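You operate a simulated robot arm through the tools that you are given. There is no shell and no other tool. Be economical: measure what you need, move in short steps, check, and stop when the job is done.

You run a simulated two-armed robot. Do the job below in one go: nothing can be reset, and whatever is moved stays where it is left.

## Task
Wipe the brown smudge off the head block with the blue cleaning pad.
Fine: put the pad back, shut and latch the head cover, and leave the power off. Set down upright: blue cleaning pad. What is to be rubbed or washed off counts as gone when no trace of it is left.
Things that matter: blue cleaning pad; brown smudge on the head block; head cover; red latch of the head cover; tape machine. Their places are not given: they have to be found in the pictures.

It is judged by the outcome, as a careful person would: the job done as asked, and still so three seconds after it is handed in. It fails if anything else is knocked over, pushed out of place, dropped, spilled or broken. Lids that push on must go on centred and level and be pressed home; caps that screw on are set level and turned clockwise until they are tight.

## Robot
Two 7-joint arms with fingered hands on one trunk that stands fixed in place. Base frame: the origin is at the foot of the trunk, x ahead of it, y to its left, z up; the work surface is at about z = 0.81. Readings come in m, degrees, newtons and seconds.
The left shoulder is at [0.015, 0.173, 1.305], the right one opposite. With the tool pointing down near the work surface each hand reaches from about 0.1 to 0.68 m from the base axis, measured 20 degrees to its own side. Payload 3.5 kg a hand.
The TCP of each hand is the grasp point between the finger pads, 0.025 m short of the fingertips. In the tool frame z runs along the fingers and y along their closing line. The gripper opens to 0.088 m. The gripper's body begins 0.029 m behind the TCP. The gripper is a hand of 3 fingers: y runs from the thumb to the fingers, the wrist lies at [-0.013, -0.097, -0.162] in the tool frame, and closing takes about 1.5 s.
Orientation is told as [roll, pitch, yaw] about the base's x, y, z axes, in that order, counted from this pose: with the fingers straight down and the wrist toward the robot, the tool's x, y and z point along [0, 1, 0], [1, 0, 0] and [0, 0, -1] of the base frame.

## Interface
- The arms move only by the tool arm_command. It takes "left_targets", "right_targets" or both (then of equal length, played together; a hand with none holds still); each is a list of rows, each an object (a shift or turn left out is 0, a gripper value left out holds the last) with "offset": the shift along the tool's x, y, z in units of 100 mm (1.0 is 100 mm), a list of three; "turn": the turn, a rotation vector about the tool's x, y, z in units of 180 degrees (1.0 is 180 degrees), a list of three; "hand": the opening, from 0 (shut) to 1 (fully open). In form: [{"offset": [tx, ty, tz], "turn": [ax, ay, az], "hand": hand}, ...]. A call has 1 to 10 rows; each row is the pose to reach, as a shift and turn from the pose commanded when the call began, along the tool's axes at that moment. A call with a number of a shift or a turn outside -1 to 1 is refused whole. A row lasts 0.2 s, in which the tool goes at most 0.05 m and 8.6 degrees; a call with a longer step from one row to the next is refused whole, and so is a gripper value outside its range. A pose out of reach is approached as far as the arm can. The call stops where the force on the tool passes 40 N (or 10 N more than at its start, if that is more) or the arm is blocked; 0.2 s more then pass. The fingers move at their own pace (about 0.072 m/s each) and stop on an object; they squeeze with about 28 N. The grip force told is the motor's: it shows also when the fingers shut on nothing. Time passes only in rows, and 0.2 s behind the last, so rows that repeat a pose let the fingers close. It gives the time, the measured TCP pose, the force on the tool (base axes), the opening and the grip force at its end, in the units of the frame above (readings bear some noise), with the torque about the TCP (base axes, N m) and any sound that the robot's microphone picked up.
- Cameras (640 x 400 px; columns grow to the right, rows downward): "scene" is now at [0.0773, -0.038, 1.5266]; the picture's right is [-0.43, -0.90, 0.01], its down [-0.59, 0.28, -0.76] and it looks along [0.68, -0.33, -0.66] (base axes); focal length 370 px, centre (320, 200). "left" rides on the left gripper at [-0.058, -0.085, -0.1] in its tool frame; the picture's right is [-0.67, -0.35, 0.66], its down [0.68, -0.63, 0.37] and it looks along [0.29, 0.69, 0.66] (tool axes); focal length 261 px, centre (320, 200). "right" rides on the right gripper at [0.058, -0.085, -0.1] in its tool frame; the picture's right is [-0.67, 0.35, -0.66], its down [-0.69, -0.63, 0.37] and it looks along [-0.28, 0.69, 0.66] (tool axes); focal length 261 px, centre (320, 200).
- capture(camera): a new picture of that camera. The clock stands still meanwhile.
- raise_lower(by): slides the trunk up (or, below 0, down) by that many m; the arms and the scene camera ride with it, the base frame stays. It gives what a move gives, with no picture.
- preshape(shape, hand): the hand has 3 fingers and takes this shape, open, in about a second: jaw (thumb against the fingers, like two jaws); tri (thumb and two fingers); tip (a fingertip pinch); poke (one finger out to press); point (the index stretched); flat (the hand flat); cup (the hand cupped); fist (a fist). The gripper value then closes the fingers along that shape, each until it touches; the sizes above hold for jaw. It gives what a move gives, with no picture.
- turn_head(pan, tilt): turns the head with the scene camera to pan (to the left, within 86 degrees either way) and tilt (down, from -29 to 69), counted from straight ahead of the robot. It gives what a move gives.
- probe_pixels(camera, pixels): for up to 12 pixels [column, row] of the newest picture of that camera ("zoom" is the newest enlarged one), the place [x, y, z] in the base frame of the surface seen there, good to about 0.002 m. The clock stands still meanwhile.
- zoom(camera, box): a new picture of the part [left, top, right, bottom] of that camera's present view, enlarged. The clock stands still meanwhile.
- hand_in(): hands the job in; it is judged then, once.

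Work in short steps. Measure before you move; look again where a grasp or a placing could have gone wrong, and mend it. You have 80 turns and 48 pictures in all, those below and enlarged ones among them. Open the grippers and draw the arms clear of the work before you hand the job in, unless the task says otherwise; then end with one line.

The tools are called after "Call:" by a JSON object that holds its "method" and its "body". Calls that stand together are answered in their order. arm_command: Moves the arms, as the interface text tells. Its arguments: {"type":"object","properties":{"left_targets":{"type":"array"},"right_targets":{"type":"array"}},"required":[]} The other tools are called the same way: raise_lower (by) slides the trunk up or down; preshape (shape, hand) gives the hand a shape; turn_head (pan, tilt) turns the head that bears the scene camera; capture (camera) takes a picture; probe_pixels (camera, pixels) gives the place of the surface under pixels of a picture; zoom (camera, box) takes an enlarged picture of a part of a camera's view; hand_in () hands the job in.

At the start:

```text
time_s: 0.0
left_position: [0.4384, -0.0541, 1.2751]
left_tcp_rot: [0.0, 0.0, 0.1]
left_force: [0.1, 0.5, 0.3]
left_ft_torque: [0.02, 0.04, -0.03]
left_grip_width: 0.0878
left_gripper_force: 0.0
left_shape: jaw
right_position: [0.3146, -0.4703, 1.1512]
right_tcp_rot: [-0.1, 0.0, 0.0]
right_force: [0.5, 0.4, 0.8]
right_ft_torque: [0.01, -0.04, -0.01]
right_grip_width: 0.0877
right_gripper_force: 0.0
right_shape: jaw
trunk travel left (down, up): [-0.379, 0.076]
head pan, tilt: [-25.8, 40.1]
```

scene: 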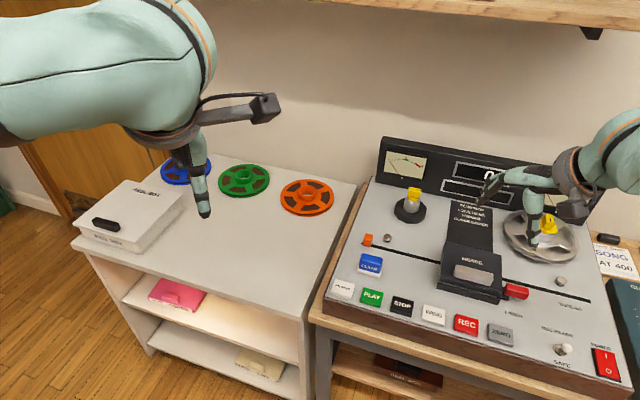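
right: 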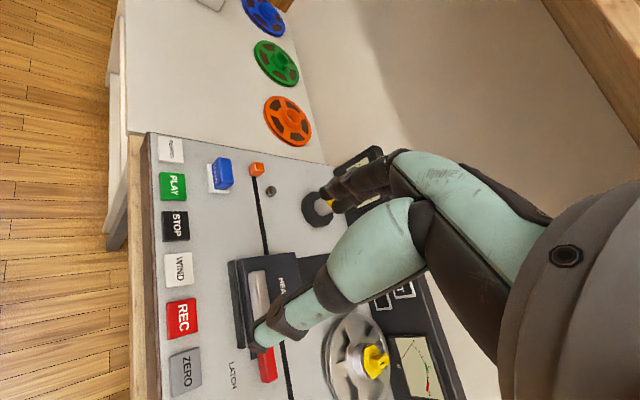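
left: 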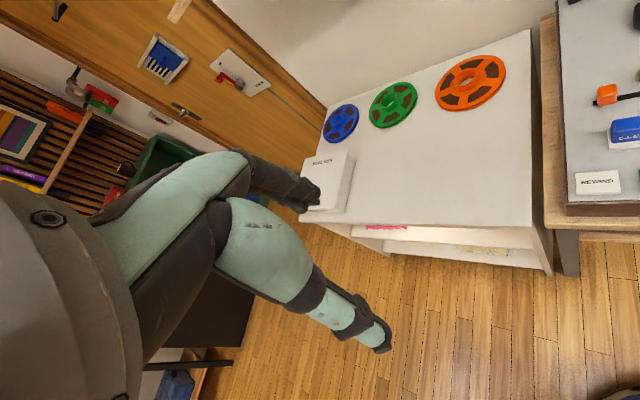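

The scene shows the tape machine with the head cover near (470,270), red latch near (516,290) and the blue pad near (370,265). I enlarge it to see the details.

Call:
{"method": "zoom", "body": {"camera": "scene", "box": [320, 170, 640, 370]}}

Call:
{"method": "probe_pixels", "body": {"camera": "scene", "pixels": [[370, 260], [370, 272], [470, 250], [473, 275], [516, 291], [445, 285], [500, 297], [400, 240], [605, 365], [412, 195], [367, 240], [560, 280]]}}

```text
2.00 times, centred on (480, 270) of scene
```

zoom: 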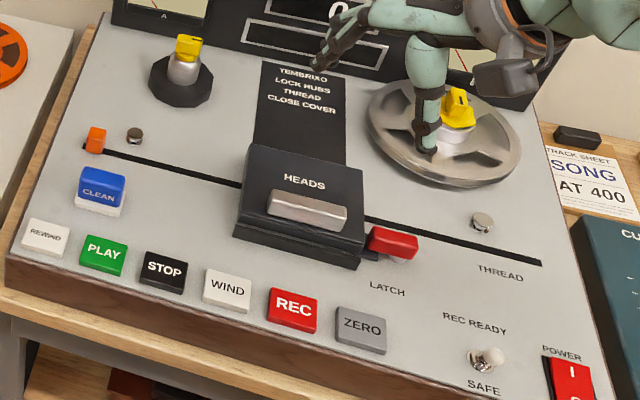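

```text
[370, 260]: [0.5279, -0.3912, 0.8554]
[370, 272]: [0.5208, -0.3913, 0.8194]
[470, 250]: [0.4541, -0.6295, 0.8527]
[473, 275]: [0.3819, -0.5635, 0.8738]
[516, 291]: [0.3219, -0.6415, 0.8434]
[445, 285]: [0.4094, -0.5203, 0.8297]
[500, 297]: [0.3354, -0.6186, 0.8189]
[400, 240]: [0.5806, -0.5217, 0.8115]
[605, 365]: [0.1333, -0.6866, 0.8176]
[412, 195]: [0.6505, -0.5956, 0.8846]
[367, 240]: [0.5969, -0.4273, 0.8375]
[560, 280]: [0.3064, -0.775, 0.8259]
```

The machine is turned roughly 40° to the right. I turn the head to centre on it and check the power switch, latch and meters.

Call:
{"method": "turn_head", "body": {"pan": -50, "tilt": 44}}

Call:
{"method": "capture", "body": {"camera": "scene"}}

```text
time_s: 0.9
left_position: [0.4383, -0.0544, 1.2733]
left_tcp_rot: [0.0, 0.0, 0.0]
left_force: [0.1, -0.1, -0.7]
left_ft_torque: [0.03, 0.03, -0.01]
left_grip_width: 0.0875
left_gripper_force: 0.0
left_shape: jaw
right_position: [0.3159, -0.4697, 1.1525]
right_tcp_rot: [-0.1, 0.0, 0.0]
right_force: [0.3, -1.0, 0.5]
right_ft_torque: [-0.02, 0.01, -0.02]
right_grip_width: 0.0874
right_gripper_force: 0.1
right_shape: jaw
trunk travel left (down, up): [-0.379, 0.076]
head pan, tilt: [-50.0, 44.0]
```

```text
43 pictures are left
```

scene: 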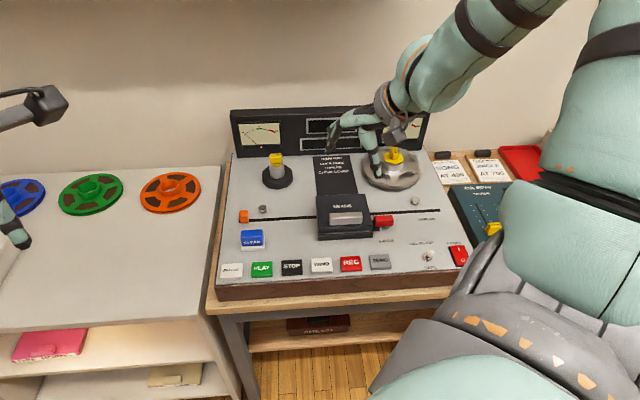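

The machine now faces the camera almost squarely. I enlarge the region with the controls.

Call:
{"method": "zoom", "body": {"camera": "scene", "box": [300, 170, 480, 282]}}

Call:
{"method": "probe_pixels", "body": {"camera": "zoom", "pixels": [[75, 100], [245, 95], [160, 150], [110, 165], [220, 155], [290, 175], [300, 195], [70, 235], [255, 230], [455, 300], [565, 310], [565, 280]]}}

Call:
{"method": "probe_pixels", "body": {"camera": "scene", "pixels": [[252, 234], [243, 240], [262, 240], [252, 244], [252, 250], [232, 270], [380, 262], [243, 216], [415, 212], [252, 226]]}}

```text
3.56 times, centred on (390, 226) of scene
```

zoom: 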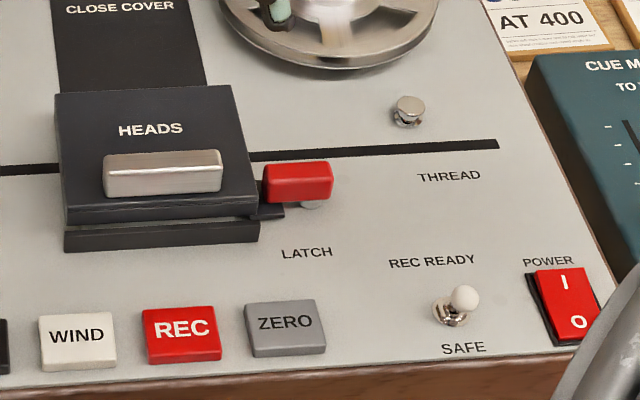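

```text
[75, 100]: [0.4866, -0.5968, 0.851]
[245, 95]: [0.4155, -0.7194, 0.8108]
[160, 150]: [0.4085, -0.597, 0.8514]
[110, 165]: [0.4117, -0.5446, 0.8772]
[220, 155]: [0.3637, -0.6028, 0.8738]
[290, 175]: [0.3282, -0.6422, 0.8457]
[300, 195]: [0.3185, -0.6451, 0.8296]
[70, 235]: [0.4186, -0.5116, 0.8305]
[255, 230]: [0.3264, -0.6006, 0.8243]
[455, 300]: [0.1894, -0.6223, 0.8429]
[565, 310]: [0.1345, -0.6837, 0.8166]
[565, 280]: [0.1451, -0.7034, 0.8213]
```

```text
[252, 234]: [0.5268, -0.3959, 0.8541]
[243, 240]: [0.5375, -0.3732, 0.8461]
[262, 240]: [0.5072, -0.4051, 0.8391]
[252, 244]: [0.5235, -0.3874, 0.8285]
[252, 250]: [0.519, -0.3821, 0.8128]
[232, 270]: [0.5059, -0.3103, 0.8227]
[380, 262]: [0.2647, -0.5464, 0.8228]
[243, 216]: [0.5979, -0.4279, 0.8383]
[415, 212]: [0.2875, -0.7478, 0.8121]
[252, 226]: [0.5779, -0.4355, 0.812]
```

Power rocker has the O side low (off). Cover axes: right ≈ (-0.71,-0.70), back ≈ (0.70,-0.71), so yaw about -45°. I bring the right hand over the front of the latch to look with its camera.

Call:
{"method": "arm_command", "body": {"right_targets": [{"offset": [-0.1, -0.03, 0.15], "turn": [0, 0, 0.042]}, {"offset": [-0.25, -0.06, 0.35], "turn": [0, 0, 0.084]}, {"offset": [-0.4, -0.09, 0.55], "turn": [0, 0, 0.126]}, {"offset": [-0.6, -0.12, 0.75], "turn": [0, 0, 0.168]}, {"offset": [-0.75, -0.15, 0.9], "turn": [0, 0, 0.21]}, {"offset": [-0.9, -0.15, 1.0], "turn": [0, 0, 0.25]}, {"offset": [-0.9, -0.15, 1.0], "turn": [0, 0, 0.25]}]}}

Call:
{"method": "capture", "body": {"camera": "right"}}

```text
time_s: 2.5
left_position: [0.4398, -0.0541, 1.2745]
left_tcp_rot: [0.0, 0.0, 0.0]
left_force: [-0.7, -0.6, 0.7]
left_ft_torque: [-0.02, 0.02, 0.04]
left_grip_width: 0.0876
left_gripper_force: 0.0
left_shape: jaw
right_position: [0.3014, -0.5601, 1.0509]
right_tcp_rot: [0.0, -0.1, -45.1]
right_force: [-0.9, -0.4, 0.1]
right_ft_torque: [-0.02, 0.0, 0.0]
right_grip_width: 0.0877
right_gripper_force: 0.0
right_shape: jaw
trunk travel left (down, up): [-0.379, 0.076]
head pan, tilt: [-50.0, 44.0]
```

```text
41 pictures are left
```

right: 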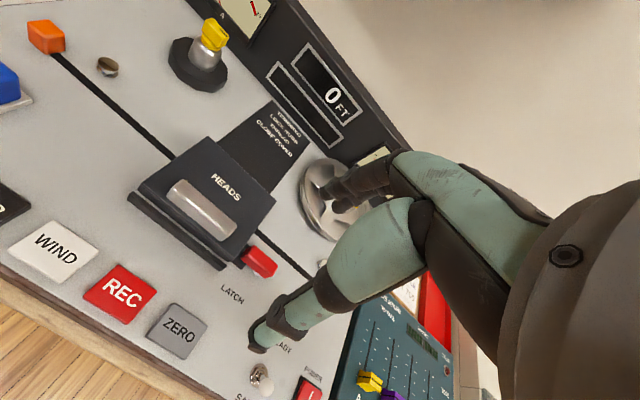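

The right camera shows the cover at (205,200) and the latch at (258,261). I enlarge and probe it.

Call:
{"method": "zoom", "body": {"camera": "right", "box": [120, 130, 320, 290]}}

Call:
{"method": "probe_pixels", "body": {"camera": "right", "pixels": [[207, 139], [276, 202], [223, 240], [142, 187], [176, 187], [230, 233], [185, 183], [235, 224], [245, 250], [258, 262], [272, 273], [258, 244]]}}

```text
2.50 times, centred on (220, 210) of right
```

zoom: 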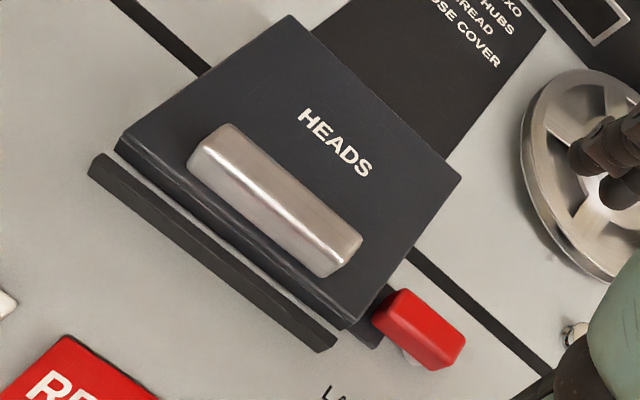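

```text
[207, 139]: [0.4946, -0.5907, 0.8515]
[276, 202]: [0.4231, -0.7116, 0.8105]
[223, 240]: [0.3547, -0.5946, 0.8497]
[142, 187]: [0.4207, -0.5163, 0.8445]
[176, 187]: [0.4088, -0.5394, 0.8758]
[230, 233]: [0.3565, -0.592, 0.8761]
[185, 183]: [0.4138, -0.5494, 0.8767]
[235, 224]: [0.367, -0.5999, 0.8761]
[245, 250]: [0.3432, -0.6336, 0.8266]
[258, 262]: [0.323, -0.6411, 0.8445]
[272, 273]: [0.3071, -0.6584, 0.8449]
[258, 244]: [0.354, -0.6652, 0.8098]
```

Cover seems hinged at the back with the handle along its front; the latch is a red block on a dark arm over a grey post. I go closer to understand how it moves.

Call:
{"method": "arm_command", "body": {"right_targets": [{"offset": [-0.1, 0, 0.35]}, {"offset": [-0.2, 0, 0.7]}, {"offset": [-0.3, -0.1, 1.0]}, {"offset": [-0.3, -0.1, 1.0]}]}}

Call:
{"method": "zoom", "body": {"camera": "right", "box": [160, 100, 400, 300]}}

```text
time_s: 3.5
left_position: [0.4394, -0.0539, 1.2739]
left_tcp_rot: [0.0, 0.0, 0.0]
left_force: [0.5, -0.5, 0.4]
left_ft_torque: [-0.04, -0.03, 0.05]
left_grip_width: 0.0874
left_gripper_force: 0.1
left_shape: jaw
right_position: [0.2722, -0.5745, 0.9513]
right_tcp_rot: [-0.1, 0.0, -44.9]
right_force: [-0.7, -0.3, 0.8]
right_ft_torque: [-0.01, -0.02, -0.01]
right_grip_width: 0.0876
right_gripper_force: 0.0
right_shape: jaw
trunk travel left (down, up): [-0.379, 0.076]
head pan, tilt: [-50.0, 44.0]
```

```text
2.00 times, centred on (280, 200) of right
```

zoom: 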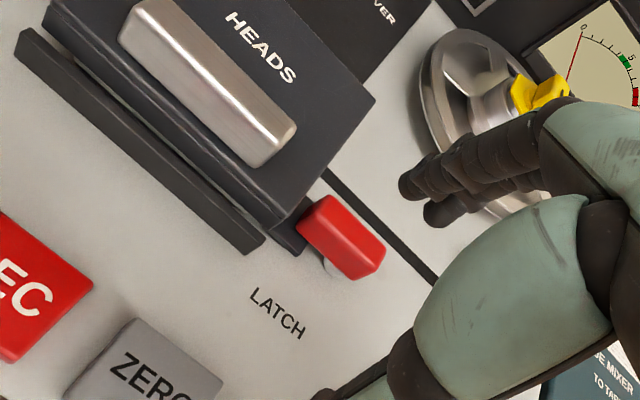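

The red block sits on a grey post with its left end at a dark tab of the cover. I probe corners to get its shape and a scene zoom for the other side.

Call:
{"method": "probe_pixels", "body": {"camera": "zoom", "pixels": [[332, 198], [382, 246], [358, 258], [305, 212], [342, 225], [362, 275], [300, 228], [290, 237], [330, 268], [280, 225], [325, 205], [318, 245]]}}

Call:
{"method": "zoom", "body": {"camera": "scene", "box": [360, 195, 424, 235]}}

```text
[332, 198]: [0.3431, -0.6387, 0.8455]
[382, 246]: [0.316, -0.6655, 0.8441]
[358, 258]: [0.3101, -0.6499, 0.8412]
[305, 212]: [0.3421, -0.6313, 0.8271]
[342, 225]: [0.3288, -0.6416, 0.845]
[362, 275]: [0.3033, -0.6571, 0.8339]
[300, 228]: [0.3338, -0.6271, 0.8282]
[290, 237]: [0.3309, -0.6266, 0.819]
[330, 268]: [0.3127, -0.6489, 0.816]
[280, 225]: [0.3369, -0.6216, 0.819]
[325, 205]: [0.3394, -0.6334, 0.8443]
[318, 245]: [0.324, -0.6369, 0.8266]
```

```text
10.00 times, centred on (392, 215) of scene
```

zoom: 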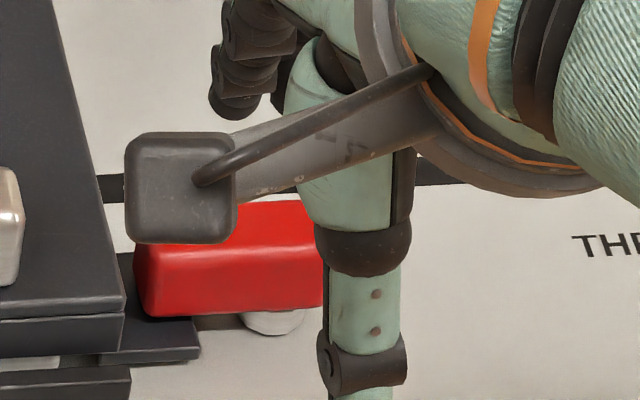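

The latch looks like a turn-bar: red bar centre ≈ (0.326,-0.646), z 0.826–0.845, its left end over the cover's dark tab (z 0.819), pivot post near its right half. I move over it, then descend with the fingers straddling it front-to-back.

Call:
{"method": "arm_command", "body": {"right_targets": [{"offset": [-0.1, 0.4, 0.1], "hand": 0.6}, {"offset": [-0.18, 0.88, 0.2]}, {"offset": [-0.18, 0.88, 0.6]}, {"offset": [-0.18, 0.88, 0.9]}, {"offset": [-0.18, 0.88, 1.0]}, {"offset": [-0.18, 0.88, 1.0]}]}}

Call:
{"method": "zoom", "body": {"camera": "scene", "box": [340, 180, 436, 240]}}

Call:
{"method": "capture", "body": {"camera": "right"}}

```text
time_s: 4.9
left_position: [0.4391, -0.0534, 1.2741]
left_tcp_rot: [-0.1, 0.0, 0.0]
left_force: [0.1, 0.4, 0.1]
left_ft_torque: [-0.02, -0.01, -0.04]
left_grip_width: 0.0874
left_gripper_force: 0.0
left_shape: jaw
right_position: [0.3219, -0.6495, 0.8514]
right_tcp_rot: [0.0, 0.0, -45.1]
right_force: [-0.1, -0.1, -0.3]
right_ft_torque: [-0.01, 0.03, -0.01]
right_grip_width: 0.0531
right_gripper_force: 0.0
right_shape: jaw
trunk travel left (down, up): [-0.379, 0.076]
head pan, tilt: [-50.0, 44.0]
```

```text
6.67 times, centred on (388, 210) of scene
```

zoom: 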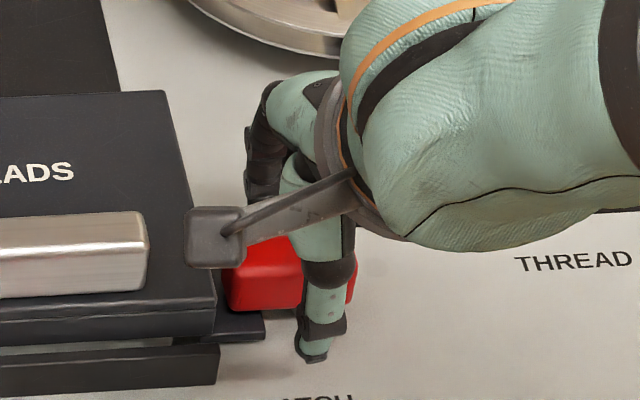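

```text
36 pictures are left
```

right: 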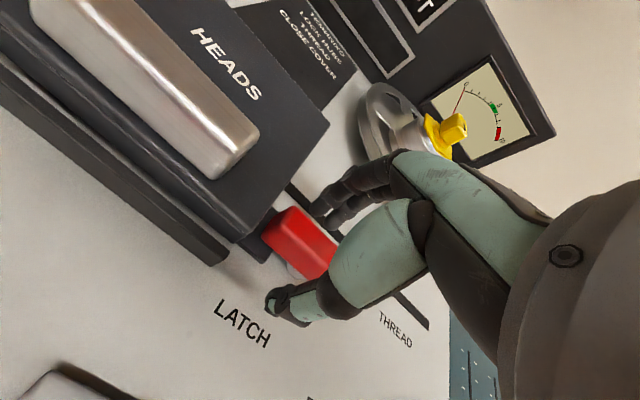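

Fingers straddle the red bar properly. I close on it.

Call:
{"method": "arm_command", "body": {"right_targets": [{"offset": [0, 0, 0.02], "hand": 0}, {"offset": [0, 0, 0.02], "hand": 0}, {"offset": [0, 0, 0.02], "hand": 0}, {"offset": [0, 0, 0.02], "hand": 0}, {"offset": [0, 0, 0.02], "hand": 0}, {"offset": [0, 0, 0.02], "hand": 0}]}}

```text
time_s: 6.3
left_position: [0.4397, -0.0536, 1.2731]
left_tcp_rot: [0.0, 0.0, 0.0]
left_force: [-0.9, -0.5, -0.9]
left_ft_torque: [0.01, 0.0, -0.02]
left_grip_width: 0.0875
left_gripper_force: 0.0
left_shape: jaw
right_position: [0.3233, -0.6496, 0.8487]
right_tcp_rot: [0.0, 0.1, -45.0]
right_force: [0.2, 0.0, -2.0]
right_ft_torque: [-0.02, -0.05, 0.0]
right_grip_width: 0.0152
right_gripper_force: 27.9
right_shape: jaw
trunk travel left (down, up): [-0.379, 0.076]
head pan, tilt: [-50.0, 44.0]
```

Gripped (15 mm). I test a small counter-clockwise twist (left end to the front).

Call:
{"method": "arm_command", "body": {"right_targets": [{"offset": [0, 0, 0], "turn": [0, 0, -0.02]}, {"offset": [0, -0.01, 0], "turn": [0, 0, -0.045]}, {"offset": [0, -0.01, 0], "turn": [0, 0, -0.045]}]}}

```text
time_s: 7.1
left_position: [0.4401, -0.0558, 1.2739]
left_tcp_rot: [0.0, 0.0, 0.0]
left_force: [0.2, 0.6, -0.1]
left_ft_torque: [-0.07, -0.02, 0.0]
left_grip_width: 0.0875
left_gripper_force: 0.1
left_shape: jaw
right_position: [0.3228, -0.6483, 0.849]
right_tcp_rot: [0.1, 0.1, -36.9]
right_force: [0.9, -1.8, -1.8]
right_ft_torque: [-0.04, -0.04, -0.05]
right_grip_width: 0.0152
right_gripper_force: 27.9
right_shape: jaw
trunk travel left (down, up): [-0.379, 0.076]
head pan, tilt: [-50.0, 44.0]
```

It turned freely. I continue counter-clockwise about the post to about 50° in total, then look.

Call:
{"method": "arm_command", "body": {"right_targets": [{"offset": [0, -0.01, 0], "turn": [0, 0, -0.045]}, {"offset": [-0.01, -0.02, 0], "turn": [0, 0, -0.09]}, {"offset": [-0.02, -0.04, 0], "turn": [0, 0, -0.135]}, {"offset": [-0.02, -0.05, 0], "turn": [0, 0, -0.18]}, {"offset": [-0.03, -0.05, 0], "turn": [0, 0, -0.225]}, {"offset": [-0.03, -0.05, 0], "turn": [0, 0, -0.225]}]}}

Call:
{"method": "zoom", "body": {"camera": "scene", "box": [340, 180, 436, 240]}}

```text
time_s: 8.5
left_position: [0.4393, -0.0539, 1.2738]
left_tcp_rot: [0.0, 0.0, -0.1]
left_force: [0.2, -1.1, -0.8]
left_ft_torque: [0.0, -0.02, -0.04]
left_grip_width: 0.0878
left_gripper_force: 0.0
left_shape: jaw
right_position: [0.3157, -0.6478, 0.8484]
right_tcp_rot: [0.0, 0.1, 3.7]
right_force: [-2.7, -0.3, -2.5]
right_ft_torque: [-0.01, 0.01, -0.03]
right_grip_width: 0.015
right_gripper_force: 27.9
right_shape: jaw
trunk travel left (down, up): [-0.379, 0.076]
head pan, tilt: [-50.0, 44.0]
```

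```text
6.67 times, centred on (388, 210) of scene
```

zoom: 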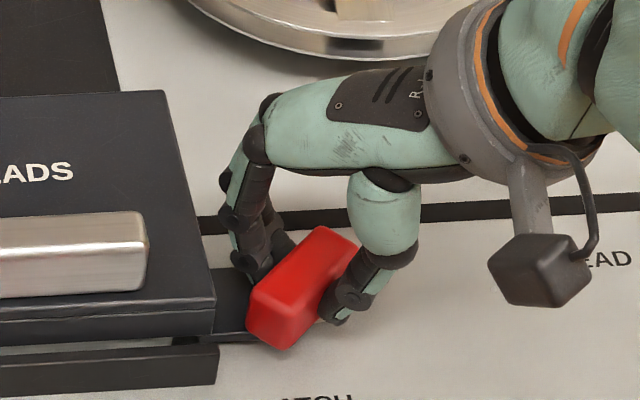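

The bar is turning on its post, now about 49°. I continue to 90°.

Call:
{"method": "arm_command", "body": {"right_targets": [{"offset": [0, -0.01, 0], "turn": [0, 0, -0.045]}, {"offset": [0, -0.02, 0], "turn": [0, 0, -0.09]}, {"offset": [-0.01, -0.03, 0], "turn": [0, 0, -0.135]}, {"offset": [-0.01, -0.04, 0], "turn": [0, 0, -0.18]}, {"offset": [-0.02, -0.05, 0], "turn": [0, 0, -0.225]}, {"offset": [-0.02, -0.05, 0], "turn": [0, 0, -0.225]}]}}

```text
time_s: 9.9
left_position: [0.4406, -0.0616, 1.2733]
left_tcp_rot: [0.4, 0.1, 0.0]
left_force: [-0.3, -0.1, -0.1]
left_ft_torque: [-0.05, -0.01, -0.02]
left_grip_width: 0.0874
left_gripper_force: 0.3
left_shape: jaw
right_position: [0.3066, -0.6368, 0.8577]
right_tcp_rot: [0.3, -0.1, 44.2]
right_force: [1.7, -23.2, -23.9]
right_ft_torque: [-0.26, -0.12, -0.18]
right_grip_width: 0.0115
right_gripper_force: 28.0
right_shape: jaw
right hand out of reach, approached as far as the arm can: row 4, 5, 6
trunk travel left (down, up): [-0.379, 0.076]
head pan, tilt: [-50.0, 44.0]
```

The arm ran out of reach there and the hand was pulled up 9 mm with some force. I open the fingers and look.

Call:
{"method": "arm_command", "body": {"right_targets": [{"hand": 0.4}, {"hand": 0.5}, {"hand": 0.5}]}}

Call:
{"method": "capture", "body": {"camera": "scene"}}

Call:
{"method": "zoom", "body": {"camera": "scene", "box": [340, 180, 436, 240]}}

```text
time_s: 10.7
left_position: [0.4376, -0.0535, 1.2749]
left_tcp_rot: [-0.1, -0.1, 0.0]
left_force: [0.1, 0.6, 0.7]
left_ft_torque: [0.01, 0.0, 0.01]
left_grip_width: 0.0875
left_gripper_force: 0.0
left_shape: jaw
right_position: [0.3056, -0.6314, 0.8646]
right_tcp_rot: [-0.1, -0.2, 43.9]
right_force: [-3.1, -3.3, 15.8]
right_ft_torque: [0.24, -0.5, -0.03]
right_grip_width: 0.0423
right_gripper_force: 0.1
right_shape: jaw
trunk travel left (down, up): [-0.379, 0.076]
head pan, tilt: [-50.0, 44.0]
```

```text
34 pictures are left
```

scene: 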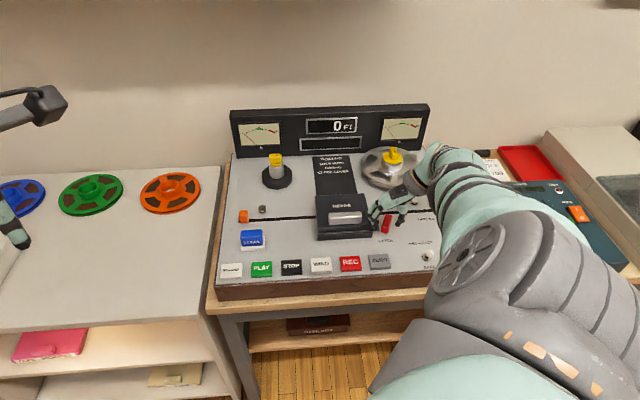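

```text
6.67 times, centred on (388, 210) of scene
```

zoom: 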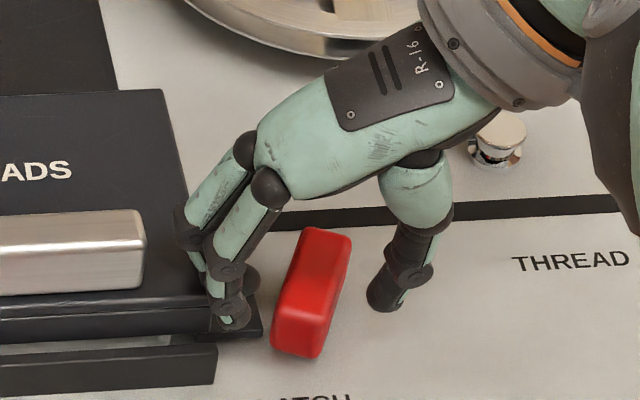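

The red bar is now about 75–80° turned, clear of the cover's tab. I lift the hand straight up while the fingers are open.

Call:
{"method": "arm_command", "body": {"right_targets": [{"offset": [0, 0, -0.2], "turn": [0, 0, 0.04]}, {"offset": [0, 0, -0.5], "turn": [0, 0, 0.08]}, {"offset": [0, 0, -0.8], "turn": [0, 0, 0.12]}, {"offset": [0, 0, -1.0], "turn": [0, 0, 0.16]}, {"offset": [0, 0, -1.0], "turn": [0, 0, 0.2]}, {"offset": [0, 0, -1.0], "turn": [0, 0, 0.24]}, {"offset": [0, 0, -1.0], "turn": [0, 0, 0.28]}]}}

Call:
{"method": "zoom", "body": {"camera": "scene", "box": [300, 170, 480, 282]}}

```text
time_s: 12.3
left_position: [0.4388, -0.0542, 1.2729]
left_tcp_rot: [0.0, 0.0, 0.0]
left_force: [0.4, 0.4, -0.3]
left_ft_torque: [-0.02, -0.01, -0.01]
left_grip_width: 0.0877
left_gripper_force: 0.1
left_shape: jaw
right_position: [0.3058, -0.63, 0.9633]
right_tcp_rot: [0.0, 0.0, -6.3]
right_force: [0.9, 0.2, -0.1]
right_ft_torque: [0.03, 0.01, -0.04]
right_grip_width: 0.0437
right_gripper_force: 0.0
right_shape: jaw
trunk travel left (down, up): [-0.379, 0.076]
head pan, tilt: [-50.0, 44.0]
```

```text
3.56 times, centred on (390, 226) of scene
```

zoom: 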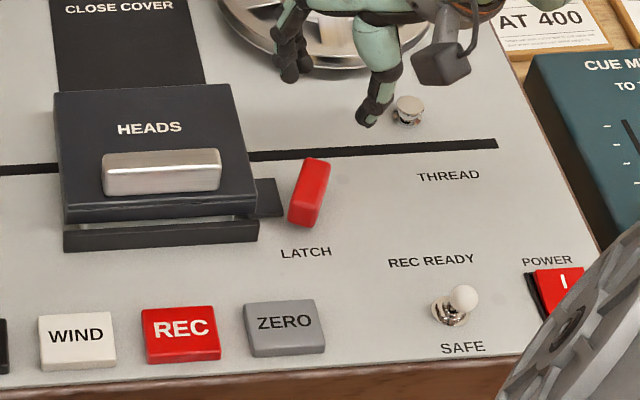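

The latch bar is clear of the tab and the cover is still shut. Next I go over the handle (centre ≈ (0.387,-0.570), top z 0.877), turn back to yaw -45 and descend straddling it.

Call:
{"method": "arm_command", "body": {"right_targets": [{"offset": [0.1, 0.12, 0.05], "turn": [0, 0, 0.043], "hand": 0.6}, {"offset": [0.24, 0.25, 0.1], "turn": [0, 0, 0.086]}, {"offset": [0.38, 0.4, 0.2], "turn": [0, 0, 0.129]}, {"offset": [0.55, 0.57, 0.3], "turn": [0, 0, 0.172]}, {"offset": [0.686, 0.74, 0.35], "turn": [0, 0, 0.215]}, {"offset": [0.686, 0.74, 0.35], "turn": [0, 0, 0.215]}, {"offset": [0.686, 0.74, 0.6], "turn": [0, 0, 0.215]}, {"offset": [0.686, 0.74, 0.8], "turn": [0, 0, 0.215]}, {"offset": [0.686, 0.74, 0.82], "turn": [0, 0, 0.215]}]}}

Call:
{"method": "zoom", "body": {"camera": "right", "box": [160, 100, 440, 300]}}

```text
time_s: 14.3
left_position: [0.4398, -0.0545, 1.2737]
left_tcp_rot: [0.1, 0.0, 0.0]
left_force: [-0.7, 0.0, -0.3]
left_ft_torque: [-0.04, 0.01, -0.01]
left_grip_width: 0.0876
left_gripper_force: 0.1
left_shape: jaw
right_position: [0.386, -0.5721, 0.8816]
right_tcp_rot: [-0.1, 0.0, -45.0]
right_force: [-0.5, -0.3, -0.3]
right_ft_torque: [0.01, -0.02, 0.0]
right_grip_width: 0.0524
right_gripper_force: 0.1
right_shape: jaw
trunk travel left (down, up): [-0.379, 0.076]
head pan, tilt: [-50.0, 44.0]
```

```text
2.00 times, centred on (300, 200) of right
```

zoom: 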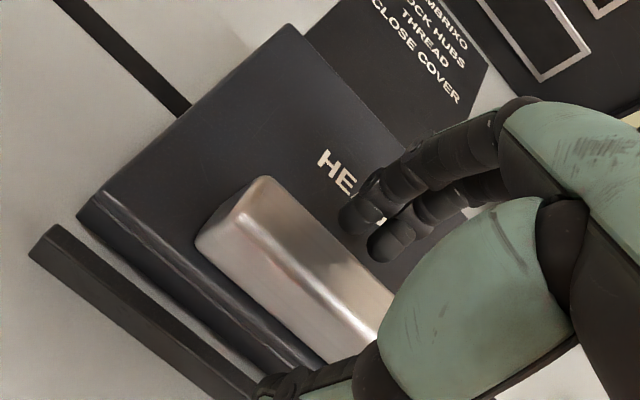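

The fingers straddle the handle. I close and lift a little (about 12°) along the hinge arc to see how the cover behaves.

Call:
{"method": "arm_command", "body": {"right_targets": [{"hand": 0}, {"hand": 0}, {"hand": 0}, {"hand": 0}, {"offset": [0, 0.02, -0.06], "turn": [0.022, 0, 0]}, {"offset": [0, 0.06, -0.12], "turn": [0.045, 0, 0]}, {"offset": [0, 0.1, -0.187], "turn": [0.067, 0, 0]}, {"offset": [0, 0.1, -0.187], "turn": [0.067, 0, 0]}]}}

Call:
{"method": "zoom", "body": {"camera": "scene", "box": [300, 170, 460, 270]}}

```text
time_s: 16.1
left_position: [0.4386, -0.0521, 1.2755]
left_tcp_rot: [-0.1, 0.0, 0.0]
left_force: [0.4, -0.6, 0.6]
left_ft_torque: [0.04, 0.0, 0.0]
left_grip_width: 0.0877
left_gripper_force: 0.0
left_shape: jaw
right_position: [0.3938, -0.5774, 0.9018]
right_tcp_rot: [0.0, 12.1, -45.0]
right_force: [-0.2, 0.1, -0.3]
right_ft_torque: [-0.01, 0.02, 0.0]
right_grip_width: 0.0109
right_gripper_force: 28.1
right_shape: jaw
trunk travel left (down, up): [-0.379, 0.076]
head pan, tilt: [-50.0, 44.0]
```

```text
4.00 times, centred on (380, 220) of scene
```

zoom: 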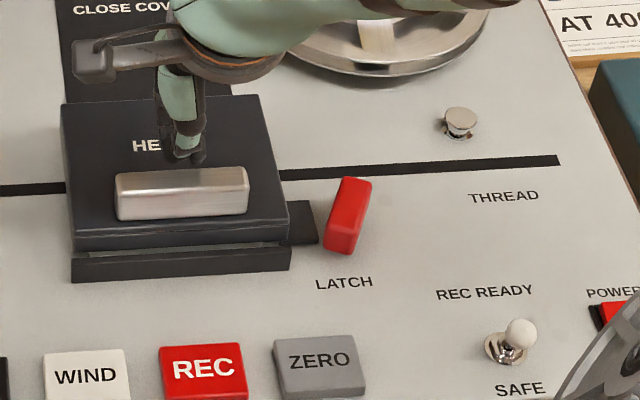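

The grip came off (width 0.011, hand behind the handle). I probe the handle again in this zoom for better dimensions.

Call:
{"method": "probe_pixels", "body": {"camera": "zoom", "pixels": [[182, 170], [182, 178], [182, 188], [182, 200], [182, 214], [182, 222], [182, 232], [120, 205], [245, 195], [65, 220], [285, 205], [300, 235]]}}

```text
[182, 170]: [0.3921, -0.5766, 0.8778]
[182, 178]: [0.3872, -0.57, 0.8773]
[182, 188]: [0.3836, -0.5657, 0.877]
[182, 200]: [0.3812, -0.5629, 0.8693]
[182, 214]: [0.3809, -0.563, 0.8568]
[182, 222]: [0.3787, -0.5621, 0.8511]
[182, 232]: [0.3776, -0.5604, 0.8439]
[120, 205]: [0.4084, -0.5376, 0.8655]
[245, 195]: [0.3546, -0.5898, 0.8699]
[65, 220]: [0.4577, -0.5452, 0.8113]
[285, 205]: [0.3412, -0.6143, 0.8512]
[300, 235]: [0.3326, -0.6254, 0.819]
```

The handle is 18 mm thick and centred where I gripped, so the fingers slipped upward. I rise, straighten, reopen, descend again a bit lower and close, then read the grip.

Call:
{"method": "arm_command", "body": {"right_targets": [{"offset": [0, -0.156, -0.253], "turn": [-0.04, 0, 0], "hand": 0.6}, {"offset": [0, -0.156, -0.253], "turn": [-0.067, 0, 0], "hand": 0.6}, {"offset": [0, -0.156, -0.253], "turn": [-0.067, 0, 0], "hand": 0.6}, {"offset": [0, -0.1, 0.0], "turn": [-0.067, 0, 0]}, {"offset": [0, -0.05, 0.246], "turn": [-0.067, 0, 0]}, {"offset": [0, -0.05, 0.246], "turn": [-0.067, 0, 0], "hand": 0}, {"offset": [0, -0.05, 0.246], "turn": [-0.067, 0, 0], "hand": 0}, {"offset": [0, -0.05, 0.246], "turn": [-0.067, 0, 0], "hand": 0}, {"offset": [0, -0.05, 0.246], "turn": [-0.067, 0, 0], "hand": 0}]}}

Call:
{"method": "zoom", "body": {"camera": "right", "box": [160, 100, 440, 300]}}

```text
time_s: 18.1
left_position: [0.439, -0.0547, 1.2738]
left_tcp_rot: [0.0, 0.0, 0.0]
left_force: [0.6, 0.8, -1.2]
left_ft_torque: [0.0, 0.01, 0.02]
left_grip_width: 0.0876
left_gripper_force: 0.0
left_shape: jaw
right_position: [0.3852, -0.5727, 0.8754]
right_tcp_rot: [0.0, 0.1, -45.1]
right_force: [-0.9, 0.6, -2.0]
right_ft_torque: [0.0, -0.04, 0.01]
right_grip_width: 0.0153
right_gripper_force: 27.9
right_shape: jaw
trunk travel left (down, up): [-0.379, 0.076]
head pan, tilt: [-50.0, 44.0]
```

```text
2.00 times, centred on (300, 200) of right
```

zoom: 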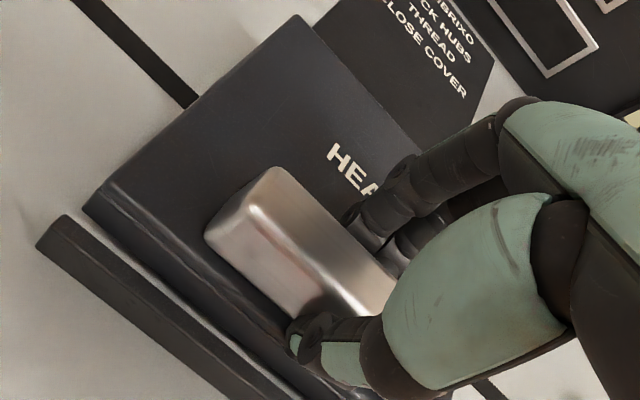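

Handle gripped (15 mm). I lift by only 8 mm with slight tilt and read the force.

Call:
{"method": "arm_command", "body": {"right_targets": [{"offset": [0, 0.01, -0.03], "turn": [0.01, 0, 0]}, {"offset": [0, 0.03, -0.08], "turn": [0.025, 0, 0]}, {"offset": [0, 0.03, -0.08], "turn": [0.025, 0, 0]}]}}

Call:
{"method": "zoom", "body": {"camera": "scene", "box": [300, 170, 460, 270]}}

```text
time_s: 18.9
left_position: [0.4412, -0.0583, 1.2718]
left_tcp_rot: [0.2, 0.3, 0.2]
left_force: [-0.1, 0.8, 0.0]
left_ft_torque: [-0.01, -0.01, 0.02]
left_grip_width: 0.0877
left_gripper_force: 0.0
left_shape: jaw
right_position: [0.3898, -0.575, 0.88]
right_tcp_rot: [0.1, 4.9, -44.9]
right_force: [0.9, 2.6, -33.6]
right_ft_torque: [-0.08, -0.14, 0.04]
right_grip_width: 0.013
right_gripper_force: 27.3
right_shape: jaw
trunk travel left (down, up): [-0.379, 0.076]
head pan, tilt: [-50.0, 44.0]
```

```text
4.00 times, centred on (380, 220) of scene
```

zoom: 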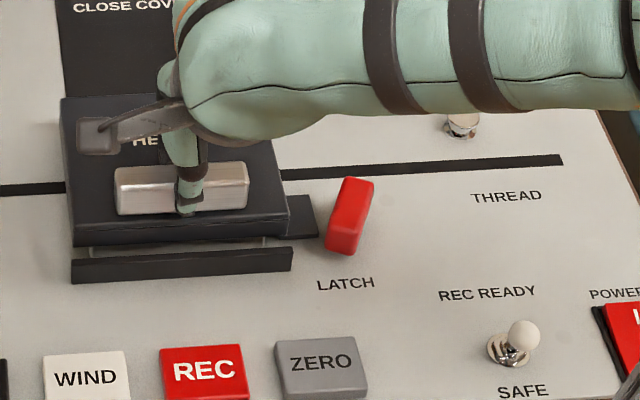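

The cover pulls back with 34 N after 5 mm, so it is still held: probably the latch must be turned further. I lower back, release and probe the bar's present angle.

Call:
{"method": "arm_command", "body": {"right_targets": [{"offset": [0, -0.02, 0.05], "turn": [-0.015, 0, 0]}, {"offset": [0, -0.03, 0.08], "turn": [-0.025, 0, 0]}, {"offset": [0, -0.03, 0.08], "turn": [-0.025, 0, 0], "hand": 0.6}, {"offset": [0, -0.03, 0.08], "turn": [-0.025, 0, 0], "hand": 0.6}, {"offset": [0, -0.03, -0.2], "turn": [-0.025, 0, 0]}, {"offset": [0, -0.03, -0.6], "turn": [-0.025, 0, 0]}]}}

Call:
{"method": "probe_pixels", "body": {"camera": "zoom", "pixels": [[347, 181], [370, 184], [354, 232], [333, 228], [338, 250], [310, 207], [316, 236], [292, 240], [350, 210]]}}

```text
time_s: 20.3
left_position: [0.4403, -0.053, 1.2729]
left_tcp_rot: [-0.1, -0.1, 0.0]
left_force: [-0.1, -0.2, 1.1]
left_ft_torque: [0.01, -0.02, -0.03]
left_grip_width: 0.0876
left_gripper_force: 0.0
left_shape: jaw
right_position: [0.3893, -0.5768, 0.9472]
right_tcp_rot: [-0.1, 0.0, -45.0]
right_force: [0.4, 1.0, 0.0]
right_ft_torque: [0.01, -0.02, 0.04]
right_grip_width: 0.0525
right_gripper_force: 0.1
right_shape: jaw
trunk travel left (down, up): [-0.379, 0.076]
head pan, tilt: [-50.0, 44.0]
```

```text
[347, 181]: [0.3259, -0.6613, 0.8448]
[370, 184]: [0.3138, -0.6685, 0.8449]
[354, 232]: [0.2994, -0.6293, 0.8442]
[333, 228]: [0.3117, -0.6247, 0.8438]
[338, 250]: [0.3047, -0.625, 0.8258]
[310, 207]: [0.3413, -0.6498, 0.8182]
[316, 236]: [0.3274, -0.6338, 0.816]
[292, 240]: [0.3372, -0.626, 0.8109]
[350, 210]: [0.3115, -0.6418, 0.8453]
```

The bar has only turned ~66° about its pivot (0.317,-0.655). I straddle its front end loosely at yaw 10° (within reach) and will then push it on to 90°+.

Call:
{"method": "arm_command", "body": {"right_targets": [{"offset": [-0.2, 0, 0], "turn": [0, 0, -0.044], "hand": 0.4}, {"offset": [-0.4, -0.03, 0], "turn": [0, 0, -0.088]}, {"offset": [-0.6, -0.08, 0], "turn": [0, 0, -0.132]}, {"offset": [-0.8, -0.12, 0], "turn": [0, 0, -0.176]}, {"offset": [-0.976, -0.156, 0], "turn": [0, 0, -0.22]}, {"offset": [-0.976, -0.156, 0.1], "turn": [0, 0, -0.264]}, {"offset": [-0.976, -0.156, 0.3], "turn": [0, 0, -0.306]}, {"offset": [-0.976, -0.156, 0.7], "turn": [0, 0, -0.306]}, {"offset": [-0.976, -0.156, 0.96], "turn": [0, 0, -0.306]}, {"offset": [-0.976, -0.156, 0.96], "turn": [0, 0, -0.306]}]}}

Call:
{"method": "zoom", "body": {"camera": "scene", "box": [340, 180, 436, 240]}}

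```text
time_s: 22.5
left_position: [0.4384, -0.0558, 1.2738]
left_tcp_rot: [0.0, -0.1, 0.0]
left_force: [0.4, 0.9, -0.2]
left_ft_torque: [-0.01, 0.01, 0.01]
left_grip_width: 0.0878
left_gripper_force: 0.1
left_shape: jaw
right_position: [0.3077, -0.6329, 0.8476]
right_tcp_rot: [0.0, 0.0, 10.1]
right_force: [-5.1, -4.9, 3.3]
right_ft_torque: [0.09, -0.14, -0.13]
right_grip_width: 0.0341
right_gripper_force: 0.1
right_shape: jaw
right hand out of reach, approached as far as the arm can: row 4, 5
trunk travel left (down, up): [-0.379, 0.076]
head pan, tilt: [-50.0, 44.0]
```

```text
6.67 times, centred on (388, 210) of scene
```

zoom: 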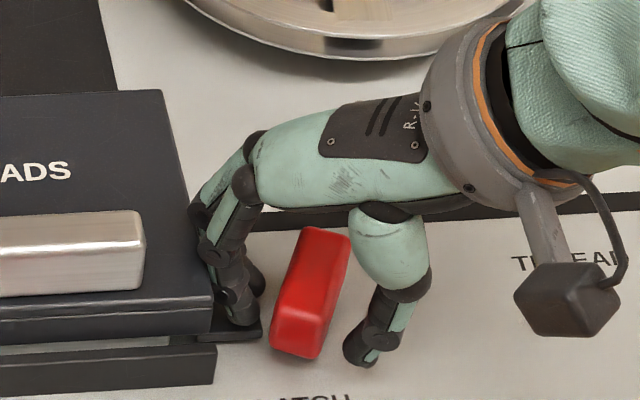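

Bar is between the fingers. I shift the hand to the right (machine's right) in small steps so the left fingers push the bar's front end onward.

Call:
{"method": "arm_command", "body": {"right_targets": [{"offset": [-0.03, -0.06, 0]}, {"offset": [-0.06, -0.12, 0]}, {"offset": [-0.09, -0.174, 0]}, {"offset": [-0.12, -0.22, 0]}, {"offset": [-0.12, -0.22, 0]}]}}

Call:
{"method": "zoom", "body": {"camera": "scene", "box": [340, 180, 436, 240]}}

```text
time_s: 23.7
left_position: [0.4395, -0.0515, 1.2727]
left_tcp_rot: [-0.1, 0.0, 0.1]
left_force: [0.2, -0.2, -0.5]
left_ft_torque: [-0.01, 0.01, 0.0]
left_grip_width: 0.0877
left_gripper_force: 0.0
left_shape: jaw
right_position: [0.2911, -0.6454, 0.8505]
right_tcp_rot: [0.0, 0.0, 10.1]
right_force: [3.8, 15.2, 0.7]
right_ft_torque: [0.25, -0.1, 0.42]
right_grip_width: 0.0394
right_gripper_force: 0.0
right_shape: jaw
trunk travel left (down, up): [-0.379, 0.076]
head pan, tilt: [-50.0, 44.0]
```

```text
6.67 times, centred on (388, 210) of scene
```

zoom: 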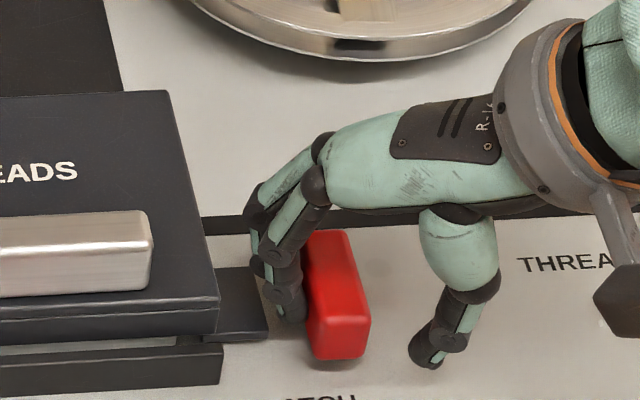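

The bar now points past straight front and resists with 15 N – its end stop. I back off, lift, and return over the handle.

Call:
{"method": "arm_command", "body": {"right_targets": [{"offset": [0.06, 0.1, 0]}, {"offset": [0.06, 0.1, -0.3]}, {"offset": [0.06, 0.1, -0.7], "turn": [0, 0, 0.044]}, {"offset": [0.06, 0.1, -1.0], "turn": [0, 0, 0.088]}, {"offset": [0.06, 0.1, -1.0], "turn": [0, 0, 0.132], "hand": 0.6}, {"offset": [0.06, 0.1, -1.0], "turn": [0, 0, 0.176]}, {"offset": [0.06, 0.1, -1.0], "turn": [0, 0, 0.22]}, {"offset": [0.06, 0.1, -1.0], "turn": [0, 0, 0.264]}, {"offset": [0.06, 0.1, -1.0], "turn": [0, 0, 0.306]}]}}

Call:
{"method": "zoom", "body": {"camera": "scene", "box": [300, 170, 460, 270]}}

```text
time_s: 25.7
left_position: [0.4395, -0.0542, 1.2724]
left_tcp_rot: [0.1, 0.0, 0.0]
left_force: [-0.7, 1.4, -0.2]
left_ft_torque: [-0.01, -0.01, 0.0]
left_grip_width: 0.0876
left_gripper_force: 0.0
left_shape: jaw
right_position: [0.2971, -0.6411, 0.95]
right_tcp_rot: [-0.1, 0.0, -45.1]
right_force: [0.9, -0.1, -0.5]
right_ft_torque: [0.02, 0.01, 0.02]
right_grip_width: 0.0523
right_gripper_force: 0.1
right_shape: jaw
trunk travel left (down, up): [-0.379, 0.076]
head pan, tilt: [-50.0, 44.0]
```

```text
4.00 times, centred on (380, 220) of scene
```

zoom: 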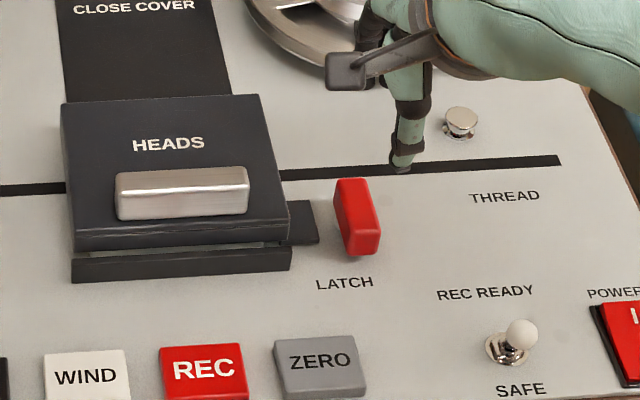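

The bar is now at about 90°. I go back to the handle (grip near r=0.143 within its span), close, and lift 8 mm to test.

Call:
{"method": "arm_command", "body": {"right_targets": [{"offset": [0.3, 0.05, 0]}, {"offset": [0.7, 0.1, 0]}, {"offset": [1.0, 0.134, 0.1]}, {"offset": [1.0, 0.134, 0.4]}, {"offset": [1.0, 0.134, 0.74]}, {"offset": [1.0, 0.134, 0.74], "hand": 0}, {"offset": [1.0, 0.134, 0.74], "hand": 0}, {"offset": [1.0, 0.134, 0.74], "hand": 0}, {"offset": [1.0, 0.144, 0.7], "turn": [0.012, 0, 0]}, {"offset": [1.0, 0.164, 0.64], "turn": [0.029, 0, 0]}]}}

Call:
{"method": "zoom", "body": {"camera": "scene", "box": [300, 170, 460, 270]}}

```text
time_s: 27.9
left_position: [0.4437, -0.0588, 1.273]
left_tcp_rot: [0.2, 0.2, -0.1]
left_force: [0.1, 0.2, -0.6]
left_ft_torque: [-0.03, 0.01, -0.01]
left_grip_width: 0.0875
left_gripper_force: 0.1
left_shape: jaw
right_position: [0.3829, -0.5838, 0.8793]
right_tcp_rot: [0.0, 5.8, -45.0]
right_force: [1.9, 2.2, -28.8]
right_ft_torque: [0.03, -0.02, 0.01]
right_grip_width: 0.0168
right_gripper_force: 28.2
right_shape: jaw
trunk travel left (down, up): [-0.379, 0.076]
head pan, tilt: [-50.0, 44.0]
```

```text
4.00 times, centred on (380, 220) of scene
```

zoom: 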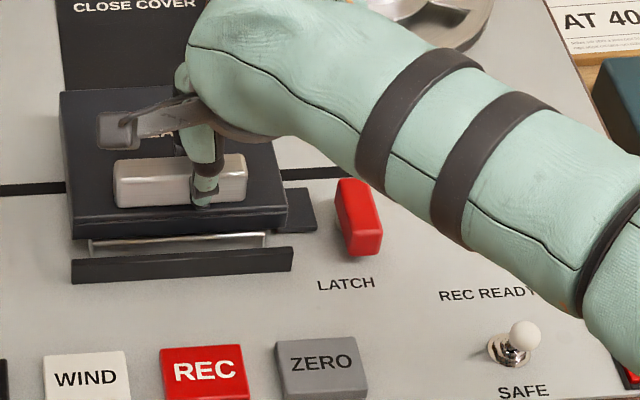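

The cover is now lifting (a gap with a shiny edge shows at row 240), though stiffly (29 N). I continue along the arc slowly.

Call:
{"method": "arm_command", "body": {"right_targets": [{"offset": [0, 0.025, -0.05], "turn": [0.017, 0, 0]}, {"offset": [0, 0.05, -0.1], "turn": [0.034, 0, 0]}, {"offset": [0, 0.076, -0.15], "turn": [0.05, 0, 0]}, {"offset": [0, 0.076, -0.15], "turn": [0.05, 0, 0]}]}}

Call:
{"method": "zoom", "body": {"camera": "scene", "box": [300, 170, 460, 270]}}

```text
time_s: 28.9
left_position: [0.4392, -0.0524, 1.2738]
left_tcp_rot: [-0.1, 0.0, 0.1]
left_force: [-0.9, 0.7, 0.0]
left_ft_torque: [0.01, 0.01, -0.02]
left_grip_width: 0.0875
left_gripper_force: 0.0
left_shape: jaw
right_position: [0.3877, -0.5877, 0.9018]
right_tcp_rot: [0.0, 14.1, -45.0]
right_force: [0.5, 0.2, 0.2]
right_ft_torque: [-0.04, -0.01, -0.04]
right_grip_width: 0.0136
right_gripper_force: 27.9
right_shape: jaw
trunk travel left (down, up): [-0.379, 0.076]
head pan, tilt: [-50.0, 44.0]
```

```text
4.00 times, centred on (380, 220) of scene
```

zoom: 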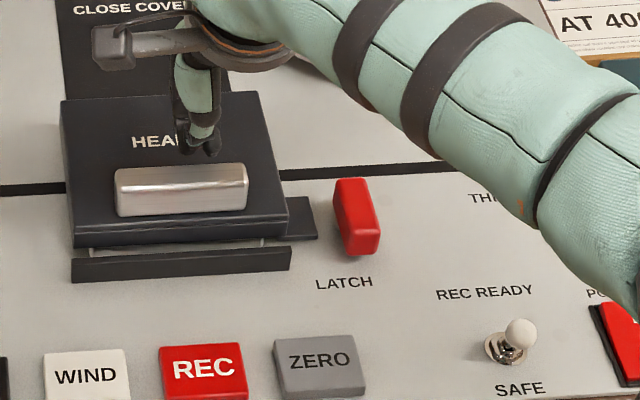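

The fingers slipped off again. I check whether the cover stayed partly raised by probing its corners.

Call:
{"method": "probe_pixels", "body": {"camera": "zoom", "pixels": [[80, 225], [280, 218], [75, 110], [250, 100], [180, 225], [180, 235], [180, 243], [125, 172], [240, 165], [180, 250], [300, 210], [260, 130]]}}

Call:
{"method": "zoom", "body": {"camera": "right", "box": [100, 60, 420, 320]}}

```text
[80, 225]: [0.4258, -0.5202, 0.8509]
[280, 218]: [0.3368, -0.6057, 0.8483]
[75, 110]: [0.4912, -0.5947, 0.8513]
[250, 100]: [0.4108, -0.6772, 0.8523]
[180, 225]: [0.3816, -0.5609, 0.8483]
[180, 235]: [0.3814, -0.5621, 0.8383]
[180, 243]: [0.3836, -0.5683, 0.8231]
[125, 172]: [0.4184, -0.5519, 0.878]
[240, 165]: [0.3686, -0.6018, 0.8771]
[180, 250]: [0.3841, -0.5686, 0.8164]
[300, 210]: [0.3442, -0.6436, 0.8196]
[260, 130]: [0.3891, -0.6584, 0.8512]
```

```text
1.54 times, centred on (260, 190) of right
```

zoom: 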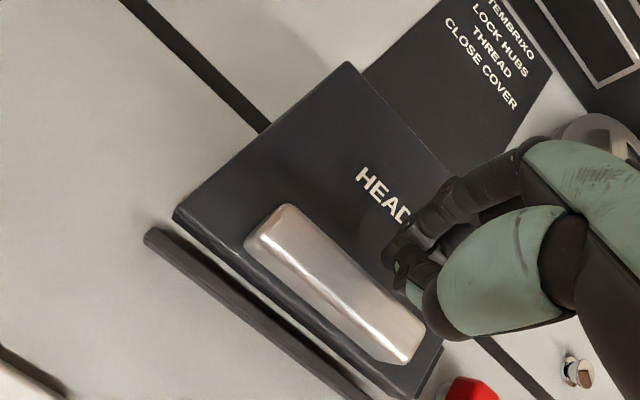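

The cover fell back shut; comparing pictures, the left-rear corner also seemed to rise, so the hinge may not be at the back. I regrip low on the handle centre, lift 6 mm level, and measure the cover's plane.

Call:
{"method": "arm_command", "body": {"right_targets": [{"offset": [0, -0.1, -0.25], "turn": [-0.04, 0, 0], "hand": 0.6}, {"offset": [0.13, -0.17, -0.25], "turn": [-0.078, 0, 0], "hand": 0.6}, {"offset": [0.13, -0.17, -0.25], "turn": [-0.078, 0, 0], "hand": 0.6}, {"offset": [0.13, -0.12, 0.05], "turn": [-0.078, 0, 0]}, {"offset": [0.13, -0.08, 0.265], "turn": [-0.078, 0, 0]}, {"offset": [0.13, -0.08, 0.265], "turn": [-0.078, 0, 0], "hand": 0}, {"offset": [0.13, -0.08, 0.265], "turn": [-0.078, 0, 0], "hand": 0}, {"offset": [0.13, -0.08, 0.265], "turn": [-0.078, 0, 0], "hand": 0}, {"offset": [0.13, -0.08, 0.265], "turn": [-0.078, 0, 0], "hand": 0}]}}

Call:
{"method": "arm_command", "body": {"right_targets": [{"offset": [0, 0, -0.03]}, {"offset": [0, 0, -0.06]}, {"offset": [0, 0, -0.06]}]}}

Call:
{"method": "zoom", "body": {"camera": "scene", "box": [300, 170, 460, 270]}}

Call:
{"method": "probe_pixels", "body": {"camera": "zoom", "pixels": [[80, 222], [100, 222], [75, 110], [75, 130], [250, 130], [260, 150], [275, 200], [260, 222], [80, 180], [300, 205], [308, 225], [265, 170]]}}

```text
time_s: 30.9
left_position: [0.4394, -0.0536, 1.2742]
left_tcp_rot: [0.0, 0.0, 0.0]
left_force: [-0.4, -0.2, 0.3]
left_ft_torque: [0.02, 0.0, -0.01]
left_grip_width: 0.0878
left_gripper_force: 0.1
left_shape: jaw
right_position: [0.3864, -0.5685, 0.8757]
right_tcp_rot: [0.0, 0.1, -45.0]
right_force: [0.5, 0.6, -1.4]
right_ft_torque: [0.03, -0.06, -0.02]
right_grip_width: 0.016
right_gripper_force: 28.3
right_shape: jaw
trunk travel left (down, up): [-0.379, 0.076]
head pan, tilt: [-50.0, 44.0]
```

```text
time_s: 31.7
left_position: [0.4414, -0.0567, 1.2725]
left_tcp_rot: [0.1, 0.2, 0.0]
left_force: [1.4, -0.8, 0.2]
left_ft_torque: [0.0, 0.01, 0.01]
left_grip_width: 0.0877
left_gripper_force: 0.0
left_shape: jaw
right_position: [0.3877, -0.57, 0.8771]
right_tcp_rot: [0.0, 0.6, -45.0]
right_force: [0.6, 3.6, -26.3]
right_ft_torque: [0.05, 0.0, 0.0]
right_grip_width: 0.0147
right_gripper_force: 28.0
right_shape: jaw
trunk travel left (down, up): [-0.379, 0.076]
head pan, tilt: [-50.0, 44.0]
```

```text
4.00 times, centred on (380, 220) of scene
```

zoom: 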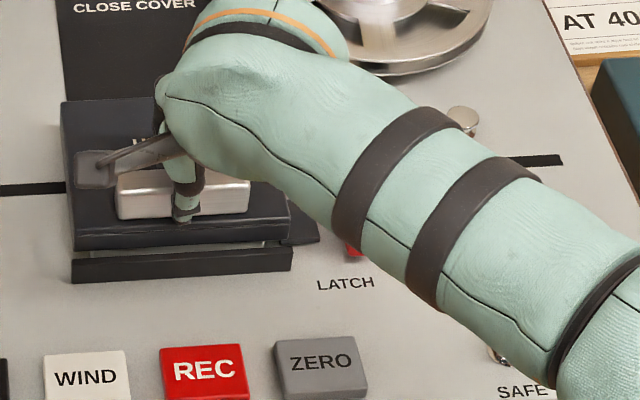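

```text
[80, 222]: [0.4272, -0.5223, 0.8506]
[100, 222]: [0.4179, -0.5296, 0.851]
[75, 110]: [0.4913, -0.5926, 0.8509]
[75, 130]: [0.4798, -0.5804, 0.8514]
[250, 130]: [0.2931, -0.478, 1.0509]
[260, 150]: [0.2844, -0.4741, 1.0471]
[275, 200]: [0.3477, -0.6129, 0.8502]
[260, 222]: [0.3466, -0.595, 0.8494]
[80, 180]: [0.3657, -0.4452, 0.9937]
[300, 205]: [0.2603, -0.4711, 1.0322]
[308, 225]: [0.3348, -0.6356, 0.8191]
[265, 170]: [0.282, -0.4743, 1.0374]
```

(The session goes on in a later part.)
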